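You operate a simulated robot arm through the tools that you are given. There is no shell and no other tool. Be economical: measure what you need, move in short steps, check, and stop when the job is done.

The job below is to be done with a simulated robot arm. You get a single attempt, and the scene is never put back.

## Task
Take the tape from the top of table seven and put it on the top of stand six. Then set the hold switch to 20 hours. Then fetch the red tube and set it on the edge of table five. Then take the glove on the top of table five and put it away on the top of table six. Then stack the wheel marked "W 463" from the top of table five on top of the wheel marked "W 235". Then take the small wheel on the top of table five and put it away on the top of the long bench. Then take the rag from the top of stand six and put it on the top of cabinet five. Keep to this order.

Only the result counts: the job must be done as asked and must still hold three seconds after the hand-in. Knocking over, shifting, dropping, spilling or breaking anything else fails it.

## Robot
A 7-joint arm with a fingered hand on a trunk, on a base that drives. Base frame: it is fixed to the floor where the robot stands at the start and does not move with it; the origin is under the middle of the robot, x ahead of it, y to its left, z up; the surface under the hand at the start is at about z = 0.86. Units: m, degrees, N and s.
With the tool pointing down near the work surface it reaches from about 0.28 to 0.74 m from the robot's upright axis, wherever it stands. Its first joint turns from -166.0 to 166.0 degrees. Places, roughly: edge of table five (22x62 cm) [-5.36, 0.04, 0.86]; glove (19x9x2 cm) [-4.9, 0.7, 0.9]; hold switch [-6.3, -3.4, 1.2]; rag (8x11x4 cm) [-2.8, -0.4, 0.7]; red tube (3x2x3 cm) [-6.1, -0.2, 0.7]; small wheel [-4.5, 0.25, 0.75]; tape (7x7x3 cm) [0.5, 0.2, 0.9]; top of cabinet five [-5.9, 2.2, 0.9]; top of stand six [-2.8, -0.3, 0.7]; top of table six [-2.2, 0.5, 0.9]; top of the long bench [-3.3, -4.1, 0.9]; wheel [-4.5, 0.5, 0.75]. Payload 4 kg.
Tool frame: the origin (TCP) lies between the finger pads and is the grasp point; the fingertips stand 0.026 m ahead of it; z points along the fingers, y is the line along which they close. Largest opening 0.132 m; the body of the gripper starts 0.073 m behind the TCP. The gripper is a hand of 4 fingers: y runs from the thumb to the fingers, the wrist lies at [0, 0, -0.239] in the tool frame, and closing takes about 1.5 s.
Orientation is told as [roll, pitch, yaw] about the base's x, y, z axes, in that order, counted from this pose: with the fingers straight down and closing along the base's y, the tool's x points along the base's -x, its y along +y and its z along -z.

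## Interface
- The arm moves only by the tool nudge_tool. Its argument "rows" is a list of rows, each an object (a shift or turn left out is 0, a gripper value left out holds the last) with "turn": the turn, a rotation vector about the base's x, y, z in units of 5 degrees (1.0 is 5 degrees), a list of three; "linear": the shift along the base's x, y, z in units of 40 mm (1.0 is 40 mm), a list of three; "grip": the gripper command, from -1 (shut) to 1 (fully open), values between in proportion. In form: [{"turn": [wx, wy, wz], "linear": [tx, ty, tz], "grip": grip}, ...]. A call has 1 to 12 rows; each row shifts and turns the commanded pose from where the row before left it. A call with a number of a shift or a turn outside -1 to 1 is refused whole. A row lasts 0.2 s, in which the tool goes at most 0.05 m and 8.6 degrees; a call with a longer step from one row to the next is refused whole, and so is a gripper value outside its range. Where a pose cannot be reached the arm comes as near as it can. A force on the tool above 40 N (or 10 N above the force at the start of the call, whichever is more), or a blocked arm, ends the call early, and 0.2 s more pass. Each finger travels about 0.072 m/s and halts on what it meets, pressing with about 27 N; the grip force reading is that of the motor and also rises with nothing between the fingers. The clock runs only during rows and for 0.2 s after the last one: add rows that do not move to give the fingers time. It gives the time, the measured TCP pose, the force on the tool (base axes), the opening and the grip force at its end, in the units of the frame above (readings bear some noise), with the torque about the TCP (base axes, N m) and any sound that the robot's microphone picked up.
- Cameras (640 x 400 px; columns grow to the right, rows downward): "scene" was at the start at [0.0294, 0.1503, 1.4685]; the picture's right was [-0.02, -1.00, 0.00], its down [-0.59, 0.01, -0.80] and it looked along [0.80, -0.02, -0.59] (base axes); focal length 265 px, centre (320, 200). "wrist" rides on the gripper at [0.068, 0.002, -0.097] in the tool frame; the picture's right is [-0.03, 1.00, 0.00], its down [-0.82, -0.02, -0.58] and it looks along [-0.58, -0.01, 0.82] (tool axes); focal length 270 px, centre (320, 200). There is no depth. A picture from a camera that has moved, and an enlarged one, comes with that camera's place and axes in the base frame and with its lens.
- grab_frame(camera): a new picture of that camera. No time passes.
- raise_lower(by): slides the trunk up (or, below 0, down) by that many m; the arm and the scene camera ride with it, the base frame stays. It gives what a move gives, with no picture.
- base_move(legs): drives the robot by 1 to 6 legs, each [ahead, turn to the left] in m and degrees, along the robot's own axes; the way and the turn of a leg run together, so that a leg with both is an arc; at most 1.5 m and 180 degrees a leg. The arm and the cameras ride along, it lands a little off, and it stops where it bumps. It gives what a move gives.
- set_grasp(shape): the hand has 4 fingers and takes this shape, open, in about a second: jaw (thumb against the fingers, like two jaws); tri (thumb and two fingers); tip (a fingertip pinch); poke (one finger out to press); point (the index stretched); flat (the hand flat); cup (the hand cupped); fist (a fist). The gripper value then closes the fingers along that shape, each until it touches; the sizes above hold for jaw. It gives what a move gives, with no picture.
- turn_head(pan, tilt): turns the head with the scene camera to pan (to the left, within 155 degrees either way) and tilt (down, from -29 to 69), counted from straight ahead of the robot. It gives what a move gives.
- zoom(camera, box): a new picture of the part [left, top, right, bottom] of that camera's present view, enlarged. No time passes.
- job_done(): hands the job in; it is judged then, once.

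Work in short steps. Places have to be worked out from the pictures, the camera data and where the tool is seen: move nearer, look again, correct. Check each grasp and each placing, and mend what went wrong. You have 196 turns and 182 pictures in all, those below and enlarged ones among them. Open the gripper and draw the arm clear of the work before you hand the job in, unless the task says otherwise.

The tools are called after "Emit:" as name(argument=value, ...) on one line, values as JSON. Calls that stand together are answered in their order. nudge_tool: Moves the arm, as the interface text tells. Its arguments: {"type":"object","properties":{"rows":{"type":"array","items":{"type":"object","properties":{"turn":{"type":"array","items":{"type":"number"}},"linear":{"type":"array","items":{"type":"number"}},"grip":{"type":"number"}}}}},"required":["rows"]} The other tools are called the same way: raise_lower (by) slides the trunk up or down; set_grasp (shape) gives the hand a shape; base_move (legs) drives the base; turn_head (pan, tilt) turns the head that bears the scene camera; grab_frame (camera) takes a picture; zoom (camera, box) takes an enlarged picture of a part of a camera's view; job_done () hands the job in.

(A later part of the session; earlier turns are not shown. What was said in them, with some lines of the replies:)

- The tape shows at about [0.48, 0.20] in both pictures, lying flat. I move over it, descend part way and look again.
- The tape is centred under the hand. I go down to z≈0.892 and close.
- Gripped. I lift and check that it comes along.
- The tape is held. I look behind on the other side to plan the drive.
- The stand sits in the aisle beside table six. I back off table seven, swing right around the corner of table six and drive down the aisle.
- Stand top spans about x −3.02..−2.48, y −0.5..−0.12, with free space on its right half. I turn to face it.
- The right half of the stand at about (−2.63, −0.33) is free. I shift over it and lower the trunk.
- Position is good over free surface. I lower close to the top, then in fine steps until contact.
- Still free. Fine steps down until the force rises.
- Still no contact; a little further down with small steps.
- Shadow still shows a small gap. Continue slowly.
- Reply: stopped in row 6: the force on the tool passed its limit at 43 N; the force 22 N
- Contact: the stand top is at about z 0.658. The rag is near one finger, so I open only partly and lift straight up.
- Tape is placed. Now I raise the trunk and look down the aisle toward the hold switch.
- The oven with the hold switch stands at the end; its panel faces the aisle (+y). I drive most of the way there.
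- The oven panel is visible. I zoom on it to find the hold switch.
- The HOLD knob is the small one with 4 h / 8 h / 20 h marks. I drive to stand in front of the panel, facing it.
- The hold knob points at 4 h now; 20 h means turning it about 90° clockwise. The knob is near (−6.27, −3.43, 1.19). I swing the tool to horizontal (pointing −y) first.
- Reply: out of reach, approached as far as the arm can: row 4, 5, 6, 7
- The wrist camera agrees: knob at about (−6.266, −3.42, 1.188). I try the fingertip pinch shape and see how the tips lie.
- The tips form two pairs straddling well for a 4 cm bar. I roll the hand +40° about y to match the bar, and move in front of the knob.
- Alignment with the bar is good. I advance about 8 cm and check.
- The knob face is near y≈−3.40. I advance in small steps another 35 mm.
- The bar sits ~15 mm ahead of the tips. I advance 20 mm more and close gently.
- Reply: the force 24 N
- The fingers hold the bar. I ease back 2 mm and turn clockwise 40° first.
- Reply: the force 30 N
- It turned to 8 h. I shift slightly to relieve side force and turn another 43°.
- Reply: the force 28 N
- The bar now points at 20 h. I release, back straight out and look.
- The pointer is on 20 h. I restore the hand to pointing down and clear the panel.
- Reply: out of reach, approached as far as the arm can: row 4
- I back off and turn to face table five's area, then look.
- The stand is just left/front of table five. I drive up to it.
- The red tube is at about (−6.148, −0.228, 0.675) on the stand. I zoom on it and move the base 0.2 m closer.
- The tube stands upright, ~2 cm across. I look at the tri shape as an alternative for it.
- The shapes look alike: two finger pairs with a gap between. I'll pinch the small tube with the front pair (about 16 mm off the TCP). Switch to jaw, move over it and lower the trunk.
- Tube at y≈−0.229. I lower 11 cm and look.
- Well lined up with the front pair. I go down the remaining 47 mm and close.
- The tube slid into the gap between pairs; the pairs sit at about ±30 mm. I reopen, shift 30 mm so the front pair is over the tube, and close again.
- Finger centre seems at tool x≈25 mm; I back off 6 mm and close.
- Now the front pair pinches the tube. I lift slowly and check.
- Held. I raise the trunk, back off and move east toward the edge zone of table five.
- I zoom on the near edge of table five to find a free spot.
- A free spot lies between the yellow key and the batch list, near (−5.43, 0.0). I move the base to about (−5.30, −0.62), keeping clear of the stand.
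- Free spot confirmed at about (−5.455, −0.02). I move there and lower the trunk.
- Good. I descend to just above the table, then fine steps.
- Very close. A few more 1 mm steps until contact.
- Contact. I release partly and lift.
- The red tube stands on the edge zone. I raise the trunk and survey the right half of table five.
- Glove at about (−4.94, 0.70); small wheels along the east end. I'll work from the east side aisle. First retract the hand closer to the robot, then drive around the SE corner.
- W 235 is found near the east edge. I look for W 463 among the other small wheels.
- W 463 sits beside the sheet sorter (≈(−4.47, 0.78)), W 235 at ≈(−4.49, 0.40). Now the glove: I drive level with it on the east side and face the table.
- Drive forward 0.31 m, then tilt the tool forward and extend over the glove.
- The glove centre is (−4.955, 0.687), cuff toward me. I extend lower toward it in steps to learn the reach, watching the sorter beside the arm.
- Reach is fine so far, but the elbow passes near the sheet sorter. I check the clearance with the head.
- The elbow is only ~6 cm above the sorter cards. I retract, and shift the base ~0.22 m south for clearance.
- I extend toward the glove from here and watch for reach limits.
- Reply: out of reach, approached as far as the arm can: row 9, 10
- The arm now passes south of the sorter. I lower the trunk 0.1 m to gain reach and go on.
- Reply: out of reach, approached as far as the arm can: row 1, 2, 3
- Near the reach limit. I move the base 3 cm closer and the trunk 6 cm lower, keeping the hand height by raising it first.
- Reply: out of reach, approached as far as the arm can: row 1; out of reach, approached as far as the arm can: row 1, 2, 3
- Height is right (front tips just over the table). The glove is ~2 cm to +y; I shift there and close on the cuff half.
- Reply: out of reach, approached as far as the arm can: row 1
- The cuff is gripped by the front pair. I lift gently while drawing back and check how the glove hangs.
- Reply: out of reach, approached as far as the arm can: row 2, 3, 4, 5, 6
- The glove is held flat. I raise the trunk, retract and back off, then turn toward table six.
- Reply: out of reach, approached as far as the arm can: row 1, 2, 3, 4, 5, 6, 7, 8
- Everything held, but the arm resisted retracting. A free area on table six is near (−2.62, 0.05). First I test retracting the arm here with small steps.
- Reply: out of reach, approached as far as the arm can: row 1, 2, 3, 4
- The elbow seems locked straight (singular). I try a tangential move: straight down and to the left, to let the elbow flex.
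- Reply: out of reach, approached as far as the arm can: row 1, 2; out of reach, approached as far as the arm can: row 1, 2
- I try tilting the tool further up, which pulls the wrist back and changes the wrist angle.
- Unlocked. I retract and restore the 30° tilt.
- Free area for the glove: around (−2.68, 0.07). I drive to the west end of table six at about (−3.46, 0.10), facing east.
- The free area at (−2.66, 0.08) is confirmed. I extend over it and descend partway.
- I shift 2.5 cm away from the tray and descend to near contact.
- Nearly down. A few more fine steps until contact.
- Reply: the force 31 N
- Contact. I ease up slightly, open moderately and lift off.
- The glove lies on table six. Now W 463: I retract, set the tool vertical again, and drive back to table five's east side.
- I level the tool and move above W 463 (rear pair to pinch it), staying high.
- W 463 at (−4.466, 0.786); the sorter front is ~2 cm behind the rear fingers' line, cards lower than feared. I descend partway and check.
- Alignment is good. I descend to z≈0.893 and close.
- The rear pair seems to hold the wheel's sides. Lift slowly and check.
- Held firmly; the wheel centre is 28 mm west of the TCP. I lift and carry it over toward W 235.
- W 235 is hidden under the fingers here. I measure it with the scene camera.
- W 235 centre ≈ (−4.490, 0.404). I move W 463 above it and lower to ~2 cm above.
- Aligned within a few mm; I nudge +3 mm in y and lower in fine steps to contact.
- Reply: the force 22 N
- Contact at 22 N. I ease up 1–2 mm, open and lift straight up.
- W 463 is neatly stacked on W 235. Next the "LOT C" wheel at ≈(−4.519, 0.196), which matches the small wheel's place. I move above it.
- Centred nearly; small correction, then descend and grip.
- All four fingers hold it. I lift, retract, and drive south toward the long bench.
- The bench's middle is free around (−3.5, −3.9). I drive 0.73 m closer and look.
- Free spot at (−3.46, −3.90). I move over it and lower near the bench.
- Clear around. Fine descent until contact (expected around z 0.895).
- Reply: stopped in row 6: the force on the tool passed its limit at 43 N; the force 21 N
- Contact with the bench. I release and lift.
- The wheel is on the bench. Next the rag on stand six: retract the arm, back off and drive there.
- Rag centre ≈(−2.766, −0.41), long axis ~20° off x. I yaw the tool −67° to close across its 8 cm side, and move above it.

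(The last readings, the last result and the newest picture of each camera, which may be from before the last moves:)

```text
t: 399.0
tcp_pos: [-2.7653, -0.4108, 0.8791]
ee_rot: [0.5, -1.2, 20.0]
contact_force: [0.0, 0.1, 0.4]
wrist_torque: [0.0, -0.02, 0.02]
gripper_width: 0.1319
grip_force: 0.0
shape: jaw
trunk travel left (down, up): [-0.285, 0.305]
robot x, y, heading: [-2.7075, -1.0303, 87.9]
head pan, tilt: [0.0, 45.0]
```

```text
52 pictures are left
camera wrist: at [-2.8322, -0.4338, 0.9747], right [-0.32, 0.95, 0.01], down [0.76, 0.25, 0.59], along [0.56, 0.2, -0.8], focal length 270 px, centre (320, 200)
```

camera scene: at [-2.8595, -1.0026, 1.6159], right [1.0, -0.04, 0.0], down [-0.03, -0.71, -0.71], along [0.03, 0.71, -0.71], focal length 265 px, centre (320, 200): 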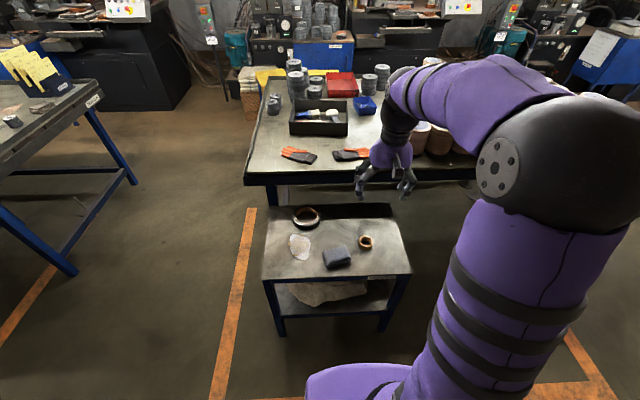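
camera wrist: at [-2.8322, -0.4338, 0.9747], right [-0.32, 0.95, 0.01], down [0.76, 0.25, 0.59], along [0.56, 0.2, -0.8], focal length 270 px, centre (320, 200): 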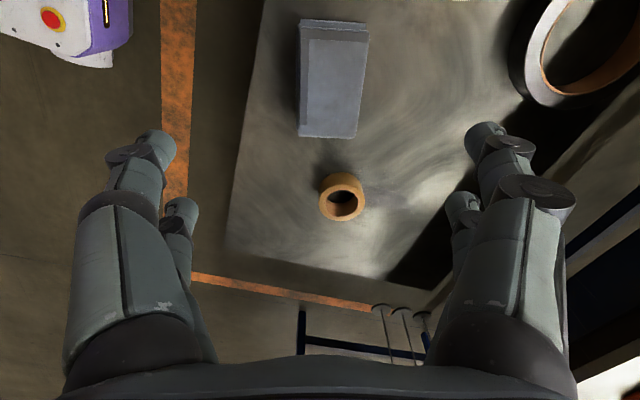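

Well aligned; small shift (−6, +10 mm) and descend partway.

Emit:
nudge_tool(rows=[{"linear": [-0.15, 0.26, -0.8]}, {"linear": [0, 0, -0.8]}, {"linear": [0, 0, -0.8]}, {}])

Emit:
grab_frame(camera="wrist")

```text
t: 400.0
tcp_pos: [-2.7725, -0.3991, 0.7831]
ee_rot: [0.7, -1.3, 20.0]
contact_force: [-0.2, -0.2, 0.6]
wrist_torque: [0.0, 0.03, -0.03]
gripper_width: 0.132
grip_force: 0.2
shape: jaw
trunk travel left (down, up): [-0.285, 0.305]
robot x, y, heading: [-2.7114, -1.0341, 87.4]
head pan, tilt: [0.0, 45.0]
```

```text
51 pictures are left
camera wrist: at [-2.8392, -0.423, 0.879], right [-0.32, 0.95, 0.01], down [0.76, 0.25, 0.59], along [0.56, 0.2, -0.8], focal length 270 px, centre (320, 200)
```

wrist: 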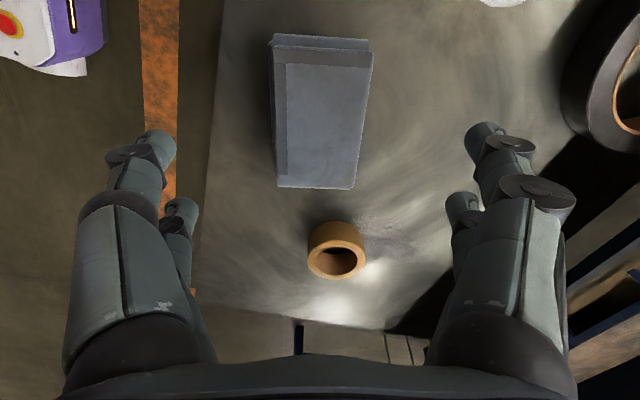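

Descend to z≈0.69 and grip.

Emit:
nudge_tool(rows=[{"linear": [-0.1, 0, -0.8]}, {"linear": [0, 0, -0.8]}, {"linear": [0, 0, -0.5]}, {"linear": [0, 0, -0.2]}, {}, {"grip": 0}, {"grip": -1}, {}, {}, {}, {}])

Emit:
grab_frame(camera="wrist")

```text
t: 402.4
tcp_pos: [-2.7757, -0.4006, 0.6928]
ee_rot: [0.7, -1.3, 20.0]
contact_force: [-0.3, 0.7, 0.8]
wrist_torque: [0.0, -0.02, -0.02]
gripper_width: 0.0623
grip_force: 27.1
shape: jaw
trunk travel left (down, up): [-0.285, 0.305]
robot x, y, heading: [-2.709, -1.0291, 87.6]
head pan, tilt: [0.0, 45.0]
```

```text
50 pictures are left
camera wrist: at [-2.8426, -0.4236, 0.7867], right [-0.32, 0.95, 0.01], down [0.76, 0.25, 0.59], along [0.56, 0.2, -0.8], focal length 270 px, centre (320, 200)
```

wrist: 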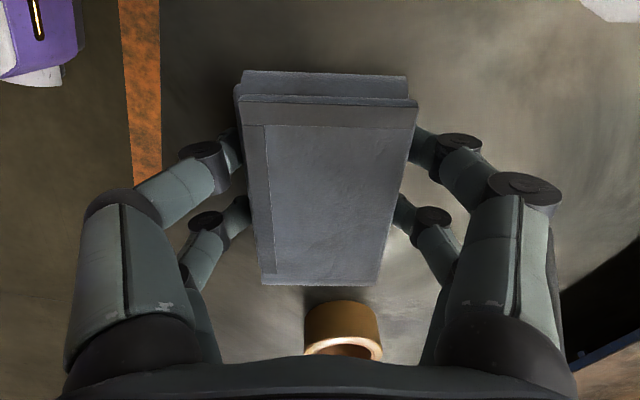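

The rag is gripped. I lift it, raise the trunk, retract, then drive west along the aisle.

Emit:
nudge_tool(rows=[{"linear": [0, 0, 0.4]}, {"linear": [0, 0, 0.9]}, {"linear": [0, 0, 0.9]}, {"linear": [0, 0, 0.9]}, {"linear": [0, 0, 0.9]}, {"linear": [0.3, -0.7, 0.3]}, {"linear": [0.3, -0.7, 0]}, {"linear": [0.3, -0.7, 0]}, {"linear": [0.3, -0.7, 0]}, {"linear": [0.3, -0.5, 0]}, {}])

Emit:
raise_lower(by=0.3)

Emit:
grab_frame(camera="wrist")

Emit:
base_move(legs=[[0, 92.5], [1.4, 0], [1.4, 0], [1.1, 0]])

Emit:
turn_head(pan=-75, tilt=20)

Emit:
grab_frame(camera="scene")

```text
t: 404.8
tcp_pos: [-2.7149, -0.534, 0.863]
ee_rot: [0.8, -1.3, 19.9]
contact_force: [-0.3, 0.2, -0.5]
wrist_torque: [0.01, -0.01, 0.02]
gripper_width: 0.062
grip_force: 27.1
shape: jaw
trunk travel left (down, up): [-0.285, 0.305]
robot x, y, heading: [-2.7087, -1.0295, 87.6]
head pan, tilt: [0.0, 45.0]
```

```text
t: 407.8
tcp_pos: [-2.715, -0.534, 1.1629]
ee_rot: [0.7, -1.2, 19.9]
contact_force: [0.7, 0.1, -0.3]
wrist_torque: [-0.02, -0.02, -0.03]
gripper_width: 0.0623
grip_force: 26.7
shape: jaw
trunk travel left (down, up): [-0.585, 0.005]
robot x, y, heading: [-2.7089, -1.0313, 87.7]
head pan, tilt: [0.0, 45.0]
```

```text
49 pictures are left
camera wrist: at [-2.7823, -0.5563, 1.2596], right [-0.32, 0.95, 0.01], down [0.76, 0.25, 0.59], along [0.56, 0.2, -0.8], focal length 270 px, centre (320, 200)
```

wrist: 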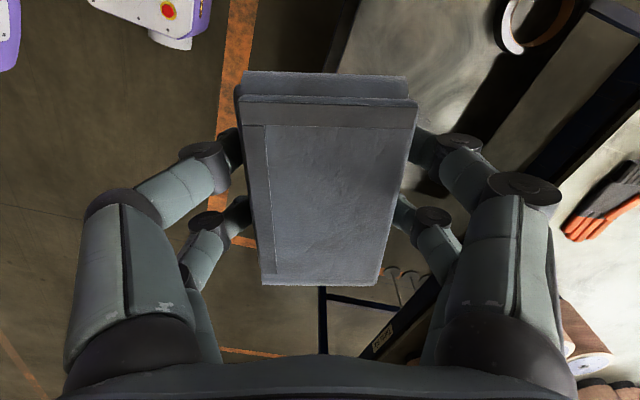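

```text
t: 431.3
tcp_pos: [-7.1636, -1.3189, 1.1637]
ee_rot: [0.6, -1.2, 117.2]
contact_force: [0.6, -0.2, -0.4]
wrist_torque: [-0.02, 0.03, 0.01]
gripper_width: 0.0619
grip_force: 27.2
shape: jaw
trunk travel left (down, up): [-0.585, 0.005]
robot x, y, heading: [-6.676, -1.2483, -175.4]
head pan, tilt: [0.0, 45.0]
```

```text
t: 432.7
tcp_pos: [-7.1641, -1.3206, 1.1641]
ee_rot: [0.6, -1.2, 117.2]
contact_force: [-0.2, -0.4, -0.4]
wrist_torque: [0.0, -0.02, -0.02]
gripper_width: 0.062
grip_force: 27.1
shape: jaw
trunk travel left (down, up): [-0.585, 0.005]
robot x, y, heading: [-6.6727, -1.2515, -175.5]
head pan, tilt: [-75.0, 20.0]
```

```text
48 pictures are left
camera scene: at [-6.6293, -1.3116, 1.6545], right [0.94, 0.34, 0.0], down [0.12, -0.32, -0.94], along [-0.32, 0.88, -0.34], focal length 265 px, centre (320, 200)
```

scene: 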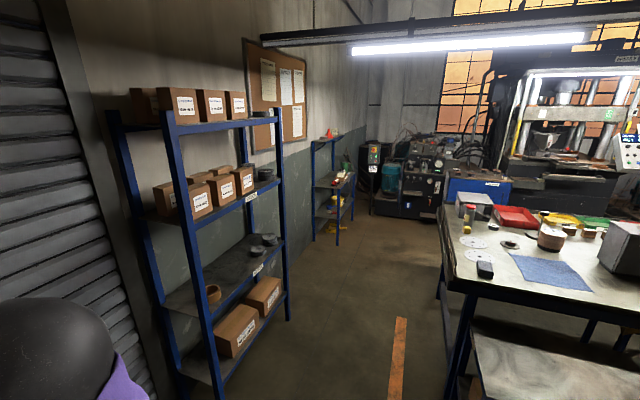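

The rag is held. The corridor between table five (x≥−6.40) and the wall shelves (x≤−7.4) leads north to the blue cabinet. I turn and drive carefully up its middle.

Emit:
base_move(legs=[[0, -86.7], [1.2, 0]])

Emit:
turn_head(pan=-20, tilt=25)

Emit:
grab_frame(camera="scene")

```text
t: 442.9
tcp_pos: [-6.9729, 0.4314, 1.1634]
ee_rot: [0.5, -1.2, 31.6]
contact_force: [-1.0, -0.1, -0.9]
wrist_torque: [-0.04, 0.01, 0.04]
gripper_width: 0.0616
grip_force: 27.0
shape: jaw
trunk travel left (down, up): [-0.585, 0.005]
robot x, y, heading: [-6.8649, -0.0514, 99.4]
head pan, tilt: [-75.0, 20.0]
```

```text
t: 444.1
tcp_pos: [-6.9713, 0.4307, 1.1635]
ee_rot: [0.6, -1.2, 31.6]
contact_force: [1.1, -0.1, -0.9]
wrist_torque: [0.03, 0.0, -0.04]
gripper_width: 0.0619
grip_force: 27.1
shape: jaw
trunk travel left (down, up): [-0.585, 0.005]
robot x, y, heading: [-6.8668, -0.0565, 99.1]
head pan, tilt: [-20.0, 25.0]
```

```text
47 pictures are left
camera scene: at [-6.9878, -0.048, 1.6465], right [0.98, -0.19, 0.0], down [-0.08, -0.42, -0.91], along [0.17, 0.89, -0.42], focal length 265 px, centre (320, 200)
```

scene: 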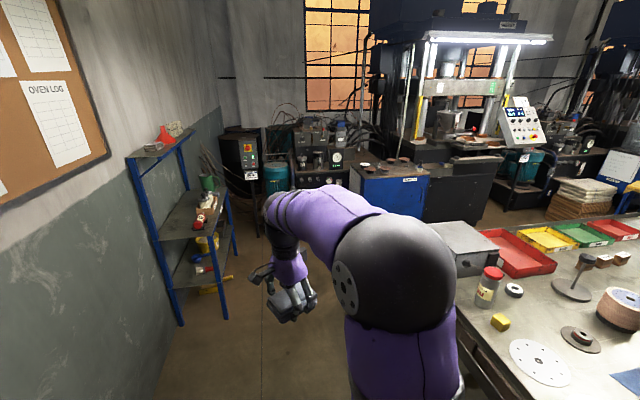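

Cabinet five (blue, left of the press) spans about x −6.25..−5.6, y 1.8 and beyond. I drive on to the north-west of table five and turn toward it.

Emit:
base_move(legs=[[0, -12], [1.4, 0], [0, -45]])

Emit:
turn_head(pan=-10, tilt=35)

Emit:
grab_frame(camera="scene")

```text
t: 454.2
tcp_pos: [-6.4821, 1.7083, 1.1641]
ee_rot: [0.6, -1.2, -23.4]
contact_force: [-1.1, -0.7, -0.6]
wrist_torque: [-0.02, 0.02, 0.01]
gripper_width: 0.0613
grip_force: 27.4
shape: jaw
trunk travel left (down, up): [-0.585, 0.005]
robot x, y, heading: [-6.8176, 1.3437, 44.3]
head pan, tilt: [-20.0, 25.0]
```

```text
t: 454.9
tcp_pos: [-6.4824, 1.7086, 1.164]
ee_rot: [0.6, -1.2, -23.3]
contact_force: [-0.3, -1.4, 0.2]
wrist_torque: [0.03, -0.03, 0.01]
gripper_width: 0.0613
grip_force: 27.0
shape: jaw
trunk travel left (down, up): [-0.585, 0.005]
robot x, y, heading: [-6.8232, 1.3381, 44.2]
head pan, tilt: [-10.0, 35.0]
```

```text
46 pictures are left
camera scene: at [-6.8935, 1.4592, 1.6307], right [0.56, -0.83, 0.0], down [-0.47, -0.32, -0.82], along [0.68, 0.46, -0.57], focal length 265 px, centre (320, 200)
```

scene: 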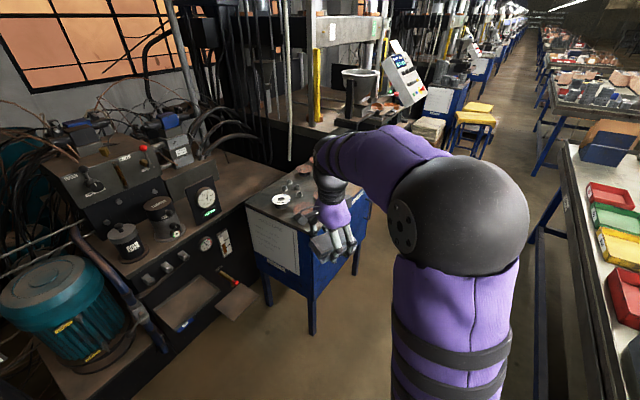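

Emit:
zoom(camera="scene", box=[236, 150, 380, 250])

Emit:
grab_frame(camera="wrist")

```text
4.00 times, centred on (308, 200) of scene
camera zoom: at [-6.8935, 1.4592, 1.6307], right [0.56, -0.83, 0.0], down [-0.47, -0.32, -0.82], along [0.68, 0.46, -0.57], focal length 1060 px, centre (368, 200)
```

zoom: 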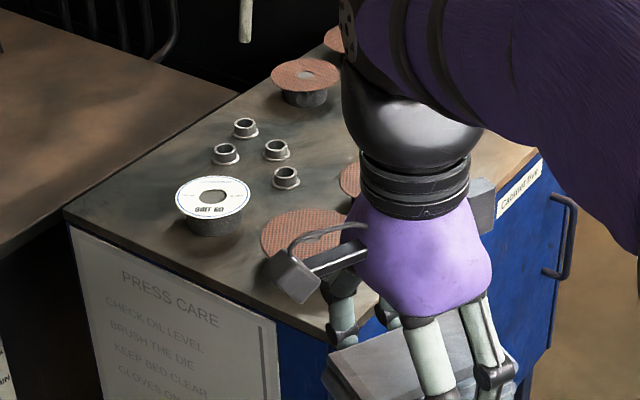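

```text
44 pictures are left
camera wrist: at [-6.5469, 1.7365, 1.2596], right [0.42, 0.91, 0.01], down [0.73, -0.34, 0.59], along [0.54, -0.24, -0.8], focal length 270 px, centre (320, 200)
```

wrist: 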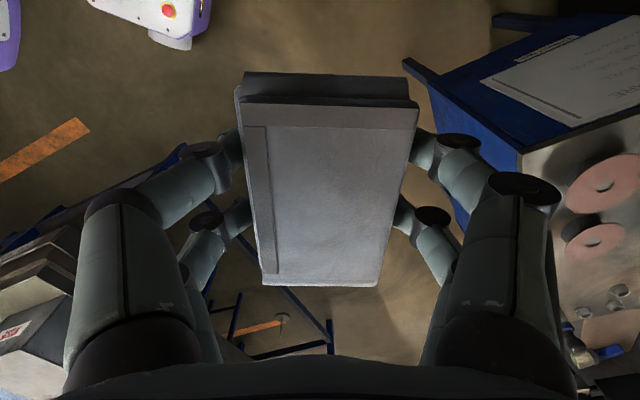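

The top is crowded; I move the hand aside to view the hidden south-east part of the cabinet top.

Emit:
nudge_tool(rows=[{"linear": [0.5, -0.8, 0]}, {"linear": [0.5, -0.8, 0]}, {"linear": [0.5, -0.8, 0]}, {"linear": [0.5, -0.8, 0]}, {"linear": [0.5, -0.8, 0]}, {"linear": [0.3, -0.8, 0]}, {}])

Emit:
zoom(camera="scene", box=[236, 150, 396, 250])

```text
t: 456.5
tcp_pos: [-6.3681, 1.5164, 1.1645]
ee_rot: [0.6, -1.3, -23.3]
contact_force: [-0.4, -1.2, -0.9]
wrist_torque: [0.03, 0.0, -0.03]
gripper_width: 0.0615
grip_force: 27.3
shape: jaw
trunk travel left (down, up): [-0.585, 0.005]
robot x, y, heading: [-6.8189, 1.3398, 44.2]
head pan, tilt: [-10.0, 35.0]
```

```text
4.00 times, centred on (316, 200) of scene
camera zoom: at [-6.8935, 1.4589, 1.6307], right [0.56, -0.83, 0.0], down [-0.47, -0.32, -0.82], along [0.68, 0.46, -0.57], focal length 1060 px, centre (336, 200)
```

zoom: 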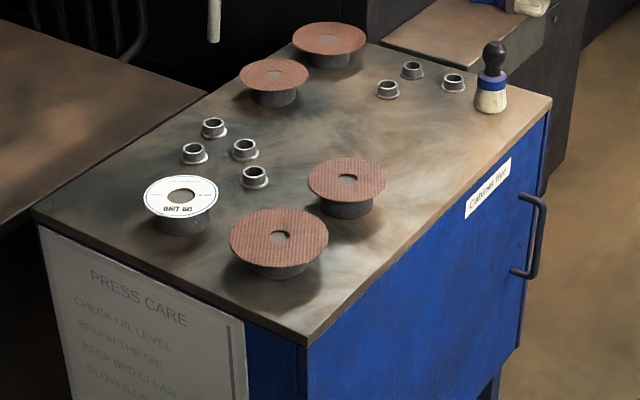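

The cabinet top has a free area around (−5.88, 2.065). I drive into the gap south of the cabinet, to about (−6.2, 1.5), and face it.

Emit:
base_move(legs=[[0, -29.5], [0.62, 0], [0, 48]])

Emit:
turn_head(pan=10, tilt=45)

Emit:
grab_frame(camera="scene")

```text
t: 463.9
tcp_pos: [-5.8532, 1.8083, 1.1637]
ee_rot: [0.6, -1.1, -5.1]
contact_force: [0.5, -0.3, -0.9]
wrist_torque: [0.01, 0.01, 0.0]
gripper_width: 0.0614
grip_force: 27.6
shape: jaw
trunk travel left (down, up): [-0.585, 0.005]
robot x, y, heading: [-6.2293, 1.5017, 62.4]
head pan, tilt: [-10.0, 35.0]
```

```text
t: 464.7
tcp_pos: [-5.8536, 1.8091, 1.1645]
ee_rot: [0.5, -1.2, -5.1]
contact_force: [0.1, -0.6, -0.3]
wrist_torque: [0.01, 0.01, -0.02]
gripper_width: 0.061
grip_force: 26.7
shape: jaw
trunk travel left (down, up): [-0.585, 0.005]
robot x, y, heading: [-6.2275, 1.501, 62.4]
head pan, tilt: [10.0, 45.0]
```

```text
42 pictures are left
camera scene: at [-6.3632, 1.5973, 1.6159], right [0.95, -0.3, 0.0], down [-0.21, -0.67, -0.71], along [0.21, 0.67, -0.71], focal length 265 px, centre (320, 200)
```

scene: 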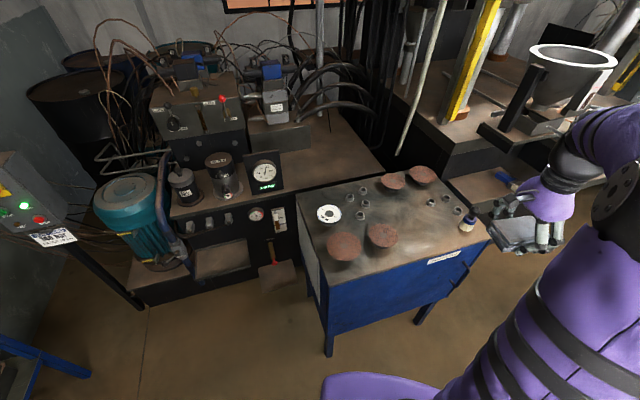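

Measurements agree: target (−5.875, 2.065). I move over it at height, align yaw, and descend to ~1.0.

Emit:
nudge_tool(rows=[{"turn": [0, 0, 1], "linear": [-0.1, 0.9, 0]}, {"linear": [-0.1, 0.9, 0]}, {"linear": [-0.1, 0.9, 0]}, {"linear": [-0.1, 0.9, 0]}, {"linear": [-0.1, 0.9, 0]}, {"linear": [0, 0.9, 0]}, {"linear": [0, 0.9, 0]}, {"linear": [0, 0.1, -0.8]}, {"linear": [0, 0, -0.8]}, {"linear": [0, 0, -0.8]}, {"linear": [0, 0, -0.8]}, {}])

Emit:
grab_frame(camera="scene")

Emit:
grab_frame(camera="wrist")

```text
t: 467.3
tcp_pos: [-5.8724, 2.0637, 1.0369]
ee_rot: [0.6, -1.2, -0.2]
contact_force: [0.5, -0.3, -0.7]
wrist_torque: [0.01, -0.01, 0.01]
gripper_width: 0.061
grip_force: 26.9
shape: jaw
trunk travel left (down, up): [-0.585, 0.005]
robot x, y, heading: [-6.2299, 1.5041, 62.5]
head pan, tilt: [10.0, 45.0]
```

```text
41 pictures are left
camera scene: at [-6.3631, 1.5975, 1.6159], right [0.95, -0.3, 0.0], down [-0.21, -0.67, -0.71], along [0.21, 0.67, -0.71], focal length 265 px, centre (320, 200)
```

scene: 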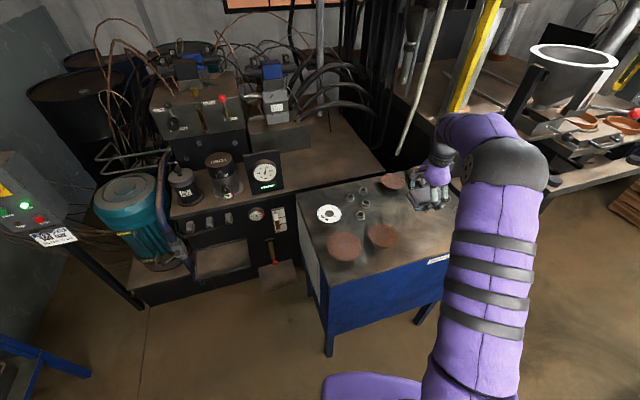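

```text
40 pictures are left
camera wrist: at [-5.9437, 2.0655, 1.1324], right [0.03, 1.0, 0.01], down [0.8, -0.03, 0.59], along [0.59, -0.01, -0.8], focal length 270 px, centre (320, 200)
```

wrist: 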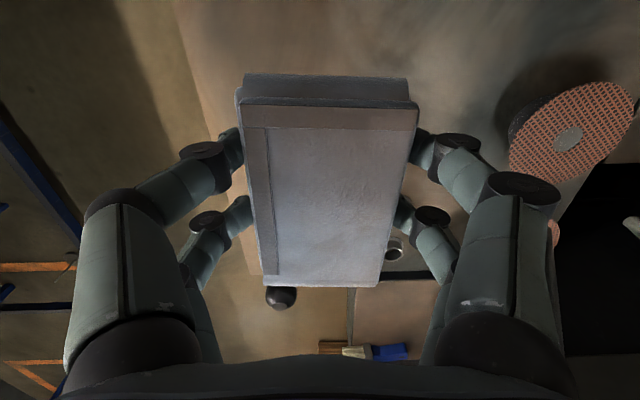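

Clear all around. Descend in decreasing steps to contact.

Emit:
nudge_tool(rows=[{"linear": [0, 0, -0.8]}, {"linear": [0, 0, -0.8]}, {"linear": [0, 0, -0.4]}, {"linear": [0, 0, -0.15]}, {"linear": [0, 0, -0.12]}, {"linear": [0, 0, -0.1]}, {"linear": [0, 0, -0.1]}, {"linear": [0, 0, -0.1]}, {"linear": [0, 0, -0.1]}, {}])

Emit:
zoom(camera="scene", box=[350, 150, 478, 230])

```text
t: 469.5
tcp_pos: [-5.873, 2.0647, 0.9308]
ee_rot: [0.6, -1.2, -0.1]
contact_force: [0.0, -0.9, -1.1]
wrist_torque: [-0.01, 0.0, 0.0]
gripper_width: 0.0607
grip_force: 27.2
shape: jaw
trunk travel left (down, up): [-0.585, 0.005]
robot x, y, heading: [-6.2295, 1.5042, 62.6]
head pan, tilt: [10.0, 45.0]
```

```text
5.00 times, centred on (414, 190) of scene
camera zoom: at [-6.3632, 1.5975, 1.6159], right [0.95, -0.3, 0.0], down [-0.21, -0.67, -0.71], along [0.21, 0.67, -0.71], focal length 1325 px, centre (-150, 250)
```

zoom: 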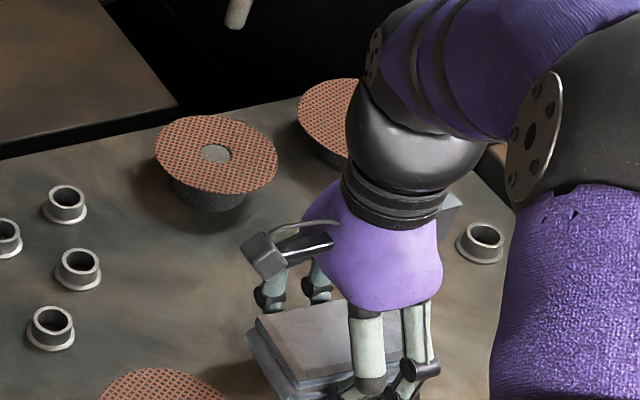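

Emit:
nudge_tool(rows=[{"linear": [0, 0, -0.08]}, {"linear": [0, 0, -0.08]}, {"linear": [0, 0, -0.06]}, {"linear": [0, 0, -0.06]}, {"linear": [0, 0, -0.06]}, {"linear": [0, 0, -0.06]}, {"linear": [0, 0, -0.06]}, {}])

```text
t: 471.3
tcp_pos: [-5.8741, 2.065, 0.9113]
ee_rot: [0.6, -1.2, -0.1]
contact_force: [0.0, 0.4, -0.8]
wrist_torque: [-0.01, -0.01, 0.01]
gripper_width: 0.061
grip_force: 26.5
shape: jaw
trunk travel left (down, up): [-0.585, 0.005]
robot x, y, heading: [-6.2279, 1.5035, 62.3]
head pan, tilt: [10.0, 45.0]
```

Emit:
nudge_tool(rows=[{"linear": [0, 0, -0.06]}, {"linear": [0, 0, -0.06]}, {"linear": [0, 0, -0.06]}, {"linear": [0, 0, -0.06]}, {"linear": [0, 0, -0.06]}, {"linear": [0, 0, -0.06]}, {"linear": [0, 0, -0.06]}, {}])

Emit:
zoom(camera="scene", box=[350, 150, 478, 230])

```text
t: 473.1
tcp_pos: [-5.8742, 2.0637, 0.899]
ee_rot: [1.0, -1.5, -0.2]
contact_force: [0.0, -0.5, 36.3]
wrist_torque: [-0.3, 0.1, 0.0]
gripper_width: 0.0609
grip_force: 26.7
shape: jaw
trunk travel left (down, up): [-0.585, 0.005]
robot x, y, heading: [-6.2254, 1.5029, 62.6]
head pan, tilt: [10.0, 45.0]
```

```text
5.00 times, centred on (414, 190) of scene
camera zoom: at [-6.3651, 1.5943, 1.6163], right [0.95, -0.3, 0.0], down [-0.21, -0.67, -0.71], along [0.21, 0.68, -0.71], focal length 1325 px, centre (-150, 250)
```

zoom: 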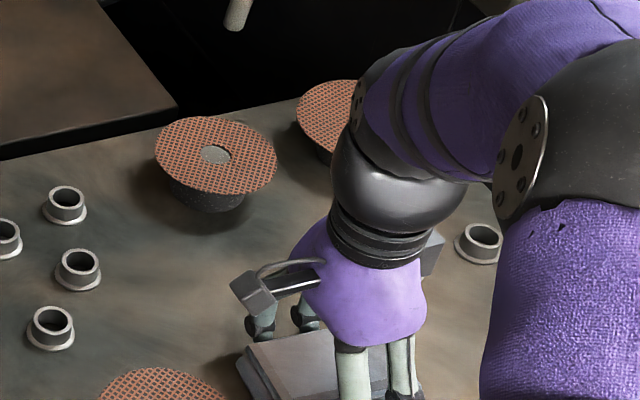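

Contact. Ease up, open moderately, lift.

Emit:
nudge_tool(rows=[{"linear": [0, 0, 0.06]}, {"grip": 0.1}, {}, {"grip": 0.3}, {}, {}, {"linear": [0, 0, 0.4]}, {"linear": [0, 0, 0.8]}, {"linear": [0, 0, 1]}, {"linear": [0, 0, 1]}, {"linear": [0, 0, 1]}, {}])

Emit:
grab_frame(camera="wrist")

```text
t: 475.7
tcp_pos: [-5.8754, 2.0641, 1.0642]
ee_rot: [0.5, -1.2, -0.1]
contact_force: [-0.3, -0.1, -0.2]
wrist_torque: [0.01, 0.03, 0.0]
gripper_width: 0.0859
grip_force: 0.1
shape: jaw
trunk travel left (down, up): [-0.585, 0.005]
robot x, y, heading: [-6.2279, 1.5032, 62.5]
head pan, tilt: [10.0, 45.0]
```

```text
37 pictures are left
camera wrist: at [-5.9458, 2.0659, 1.1606], right [0.03, 1.0, 0.01], down [0.8, -0.03, 0.59], along [0.59, -0.01, -0.8], focal length 270 px, centre (320, 200)
```

wrist: 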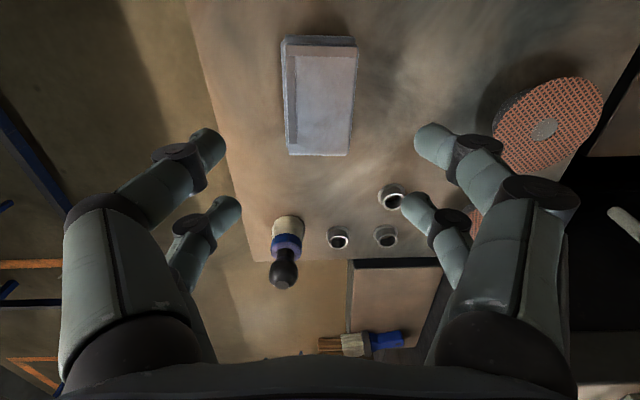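

The rag lies on the cabinet top. I draw the arm up and clear of the work.

Emit:
nudge_tool(rows=[{"linear": [0, 0, 1], "grip": 1}, {"linear": [0, 0, 1]}, {"linear": [0, 0, 1]}, {"linear": [-0.2, -0.8, 0]}, {"linear": [-0.2, -0.8, 0]}, {"linear": [-0.2, -0.8, 0]}, {"linear": [-0.2, -0.8, 0]}, {}])

Emit:
turn_head(pan=-95, tilt=30)

Emit:
grab_frame(camera="scene")

```text
t: 477.5
tcp_pos: [-5.9073, 1.9349, 1.1855]
ee_rot: [0.5, -1.3, -0.2]
contact_force: [-1.1, -0.5, 0.5]
wrist_torque: [0.01, 0.0, -0.05]
gripper_width: 0.1319
grip_force: 0.0
shape: jaw
trunk travel left (down, up): [-0.585, 0.005]
robot x, y, heading: [-6.2297, 1.5018, 62.3]
head pan, tilt: [10.0, 45.0]
```

```text
t: 479.3
tcp_pos: [-5.9068, 1.937, 1.1863]
ee_rot: [0.7, -1.2, -0.1]
contact_force: [0.1, 0.1, 0.4]
wrist_torque: [0.03, -0.01, 0.01]
gripper_width: 0.1318
grip_force: 0.1
shape: jaw
trunk travel left (down, up): [-0.585, 0.005]
robot x, y, heading: [-6.2321, 1.501, 62.3]
head pan, tilt: [-95.0, 30.0]
```

```text
36 pictures are left
camera scene: at [-6.3114, 1.4712, 1.6385], right [-0.54, -0.84, 0.0], down [-0.42, 0.27, -0.87], along [0.73, -0.46, -0.5], focal length 265 px, centre (320, 200)
```

scene: 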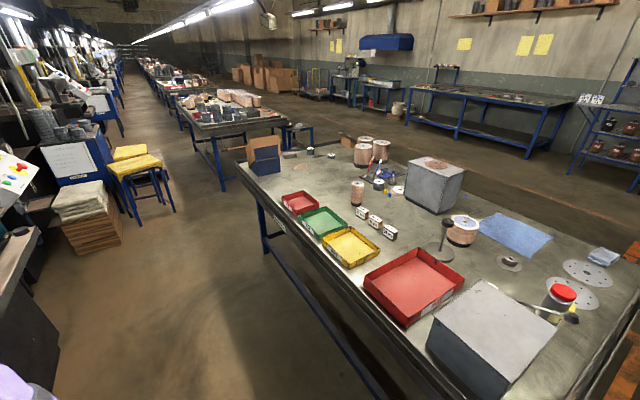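

Everything looks undisturbed and the gripper is open and clear. I hand the job in.

Emit:
job_done()

```text
The job is handed in.
```

I carried out all seven steps in the order you gave and handed the job in; I haven't seen the judging result.

- **Small wheel:** I took this to be the "LOT C" wheel. It was the only one near the listed place without a W number, although it is slightly larger than the W-numbered wheels. It now sits on the long bench.
- **Glove:** I put it on table six near another glove that was already there. They are a few centimetres apart.
- **Final check:** Each item looked right straight after I placed it. At the end I did one wide look across table five. It showed nothing disturbed, but I did not look closely at the earlier placements again.
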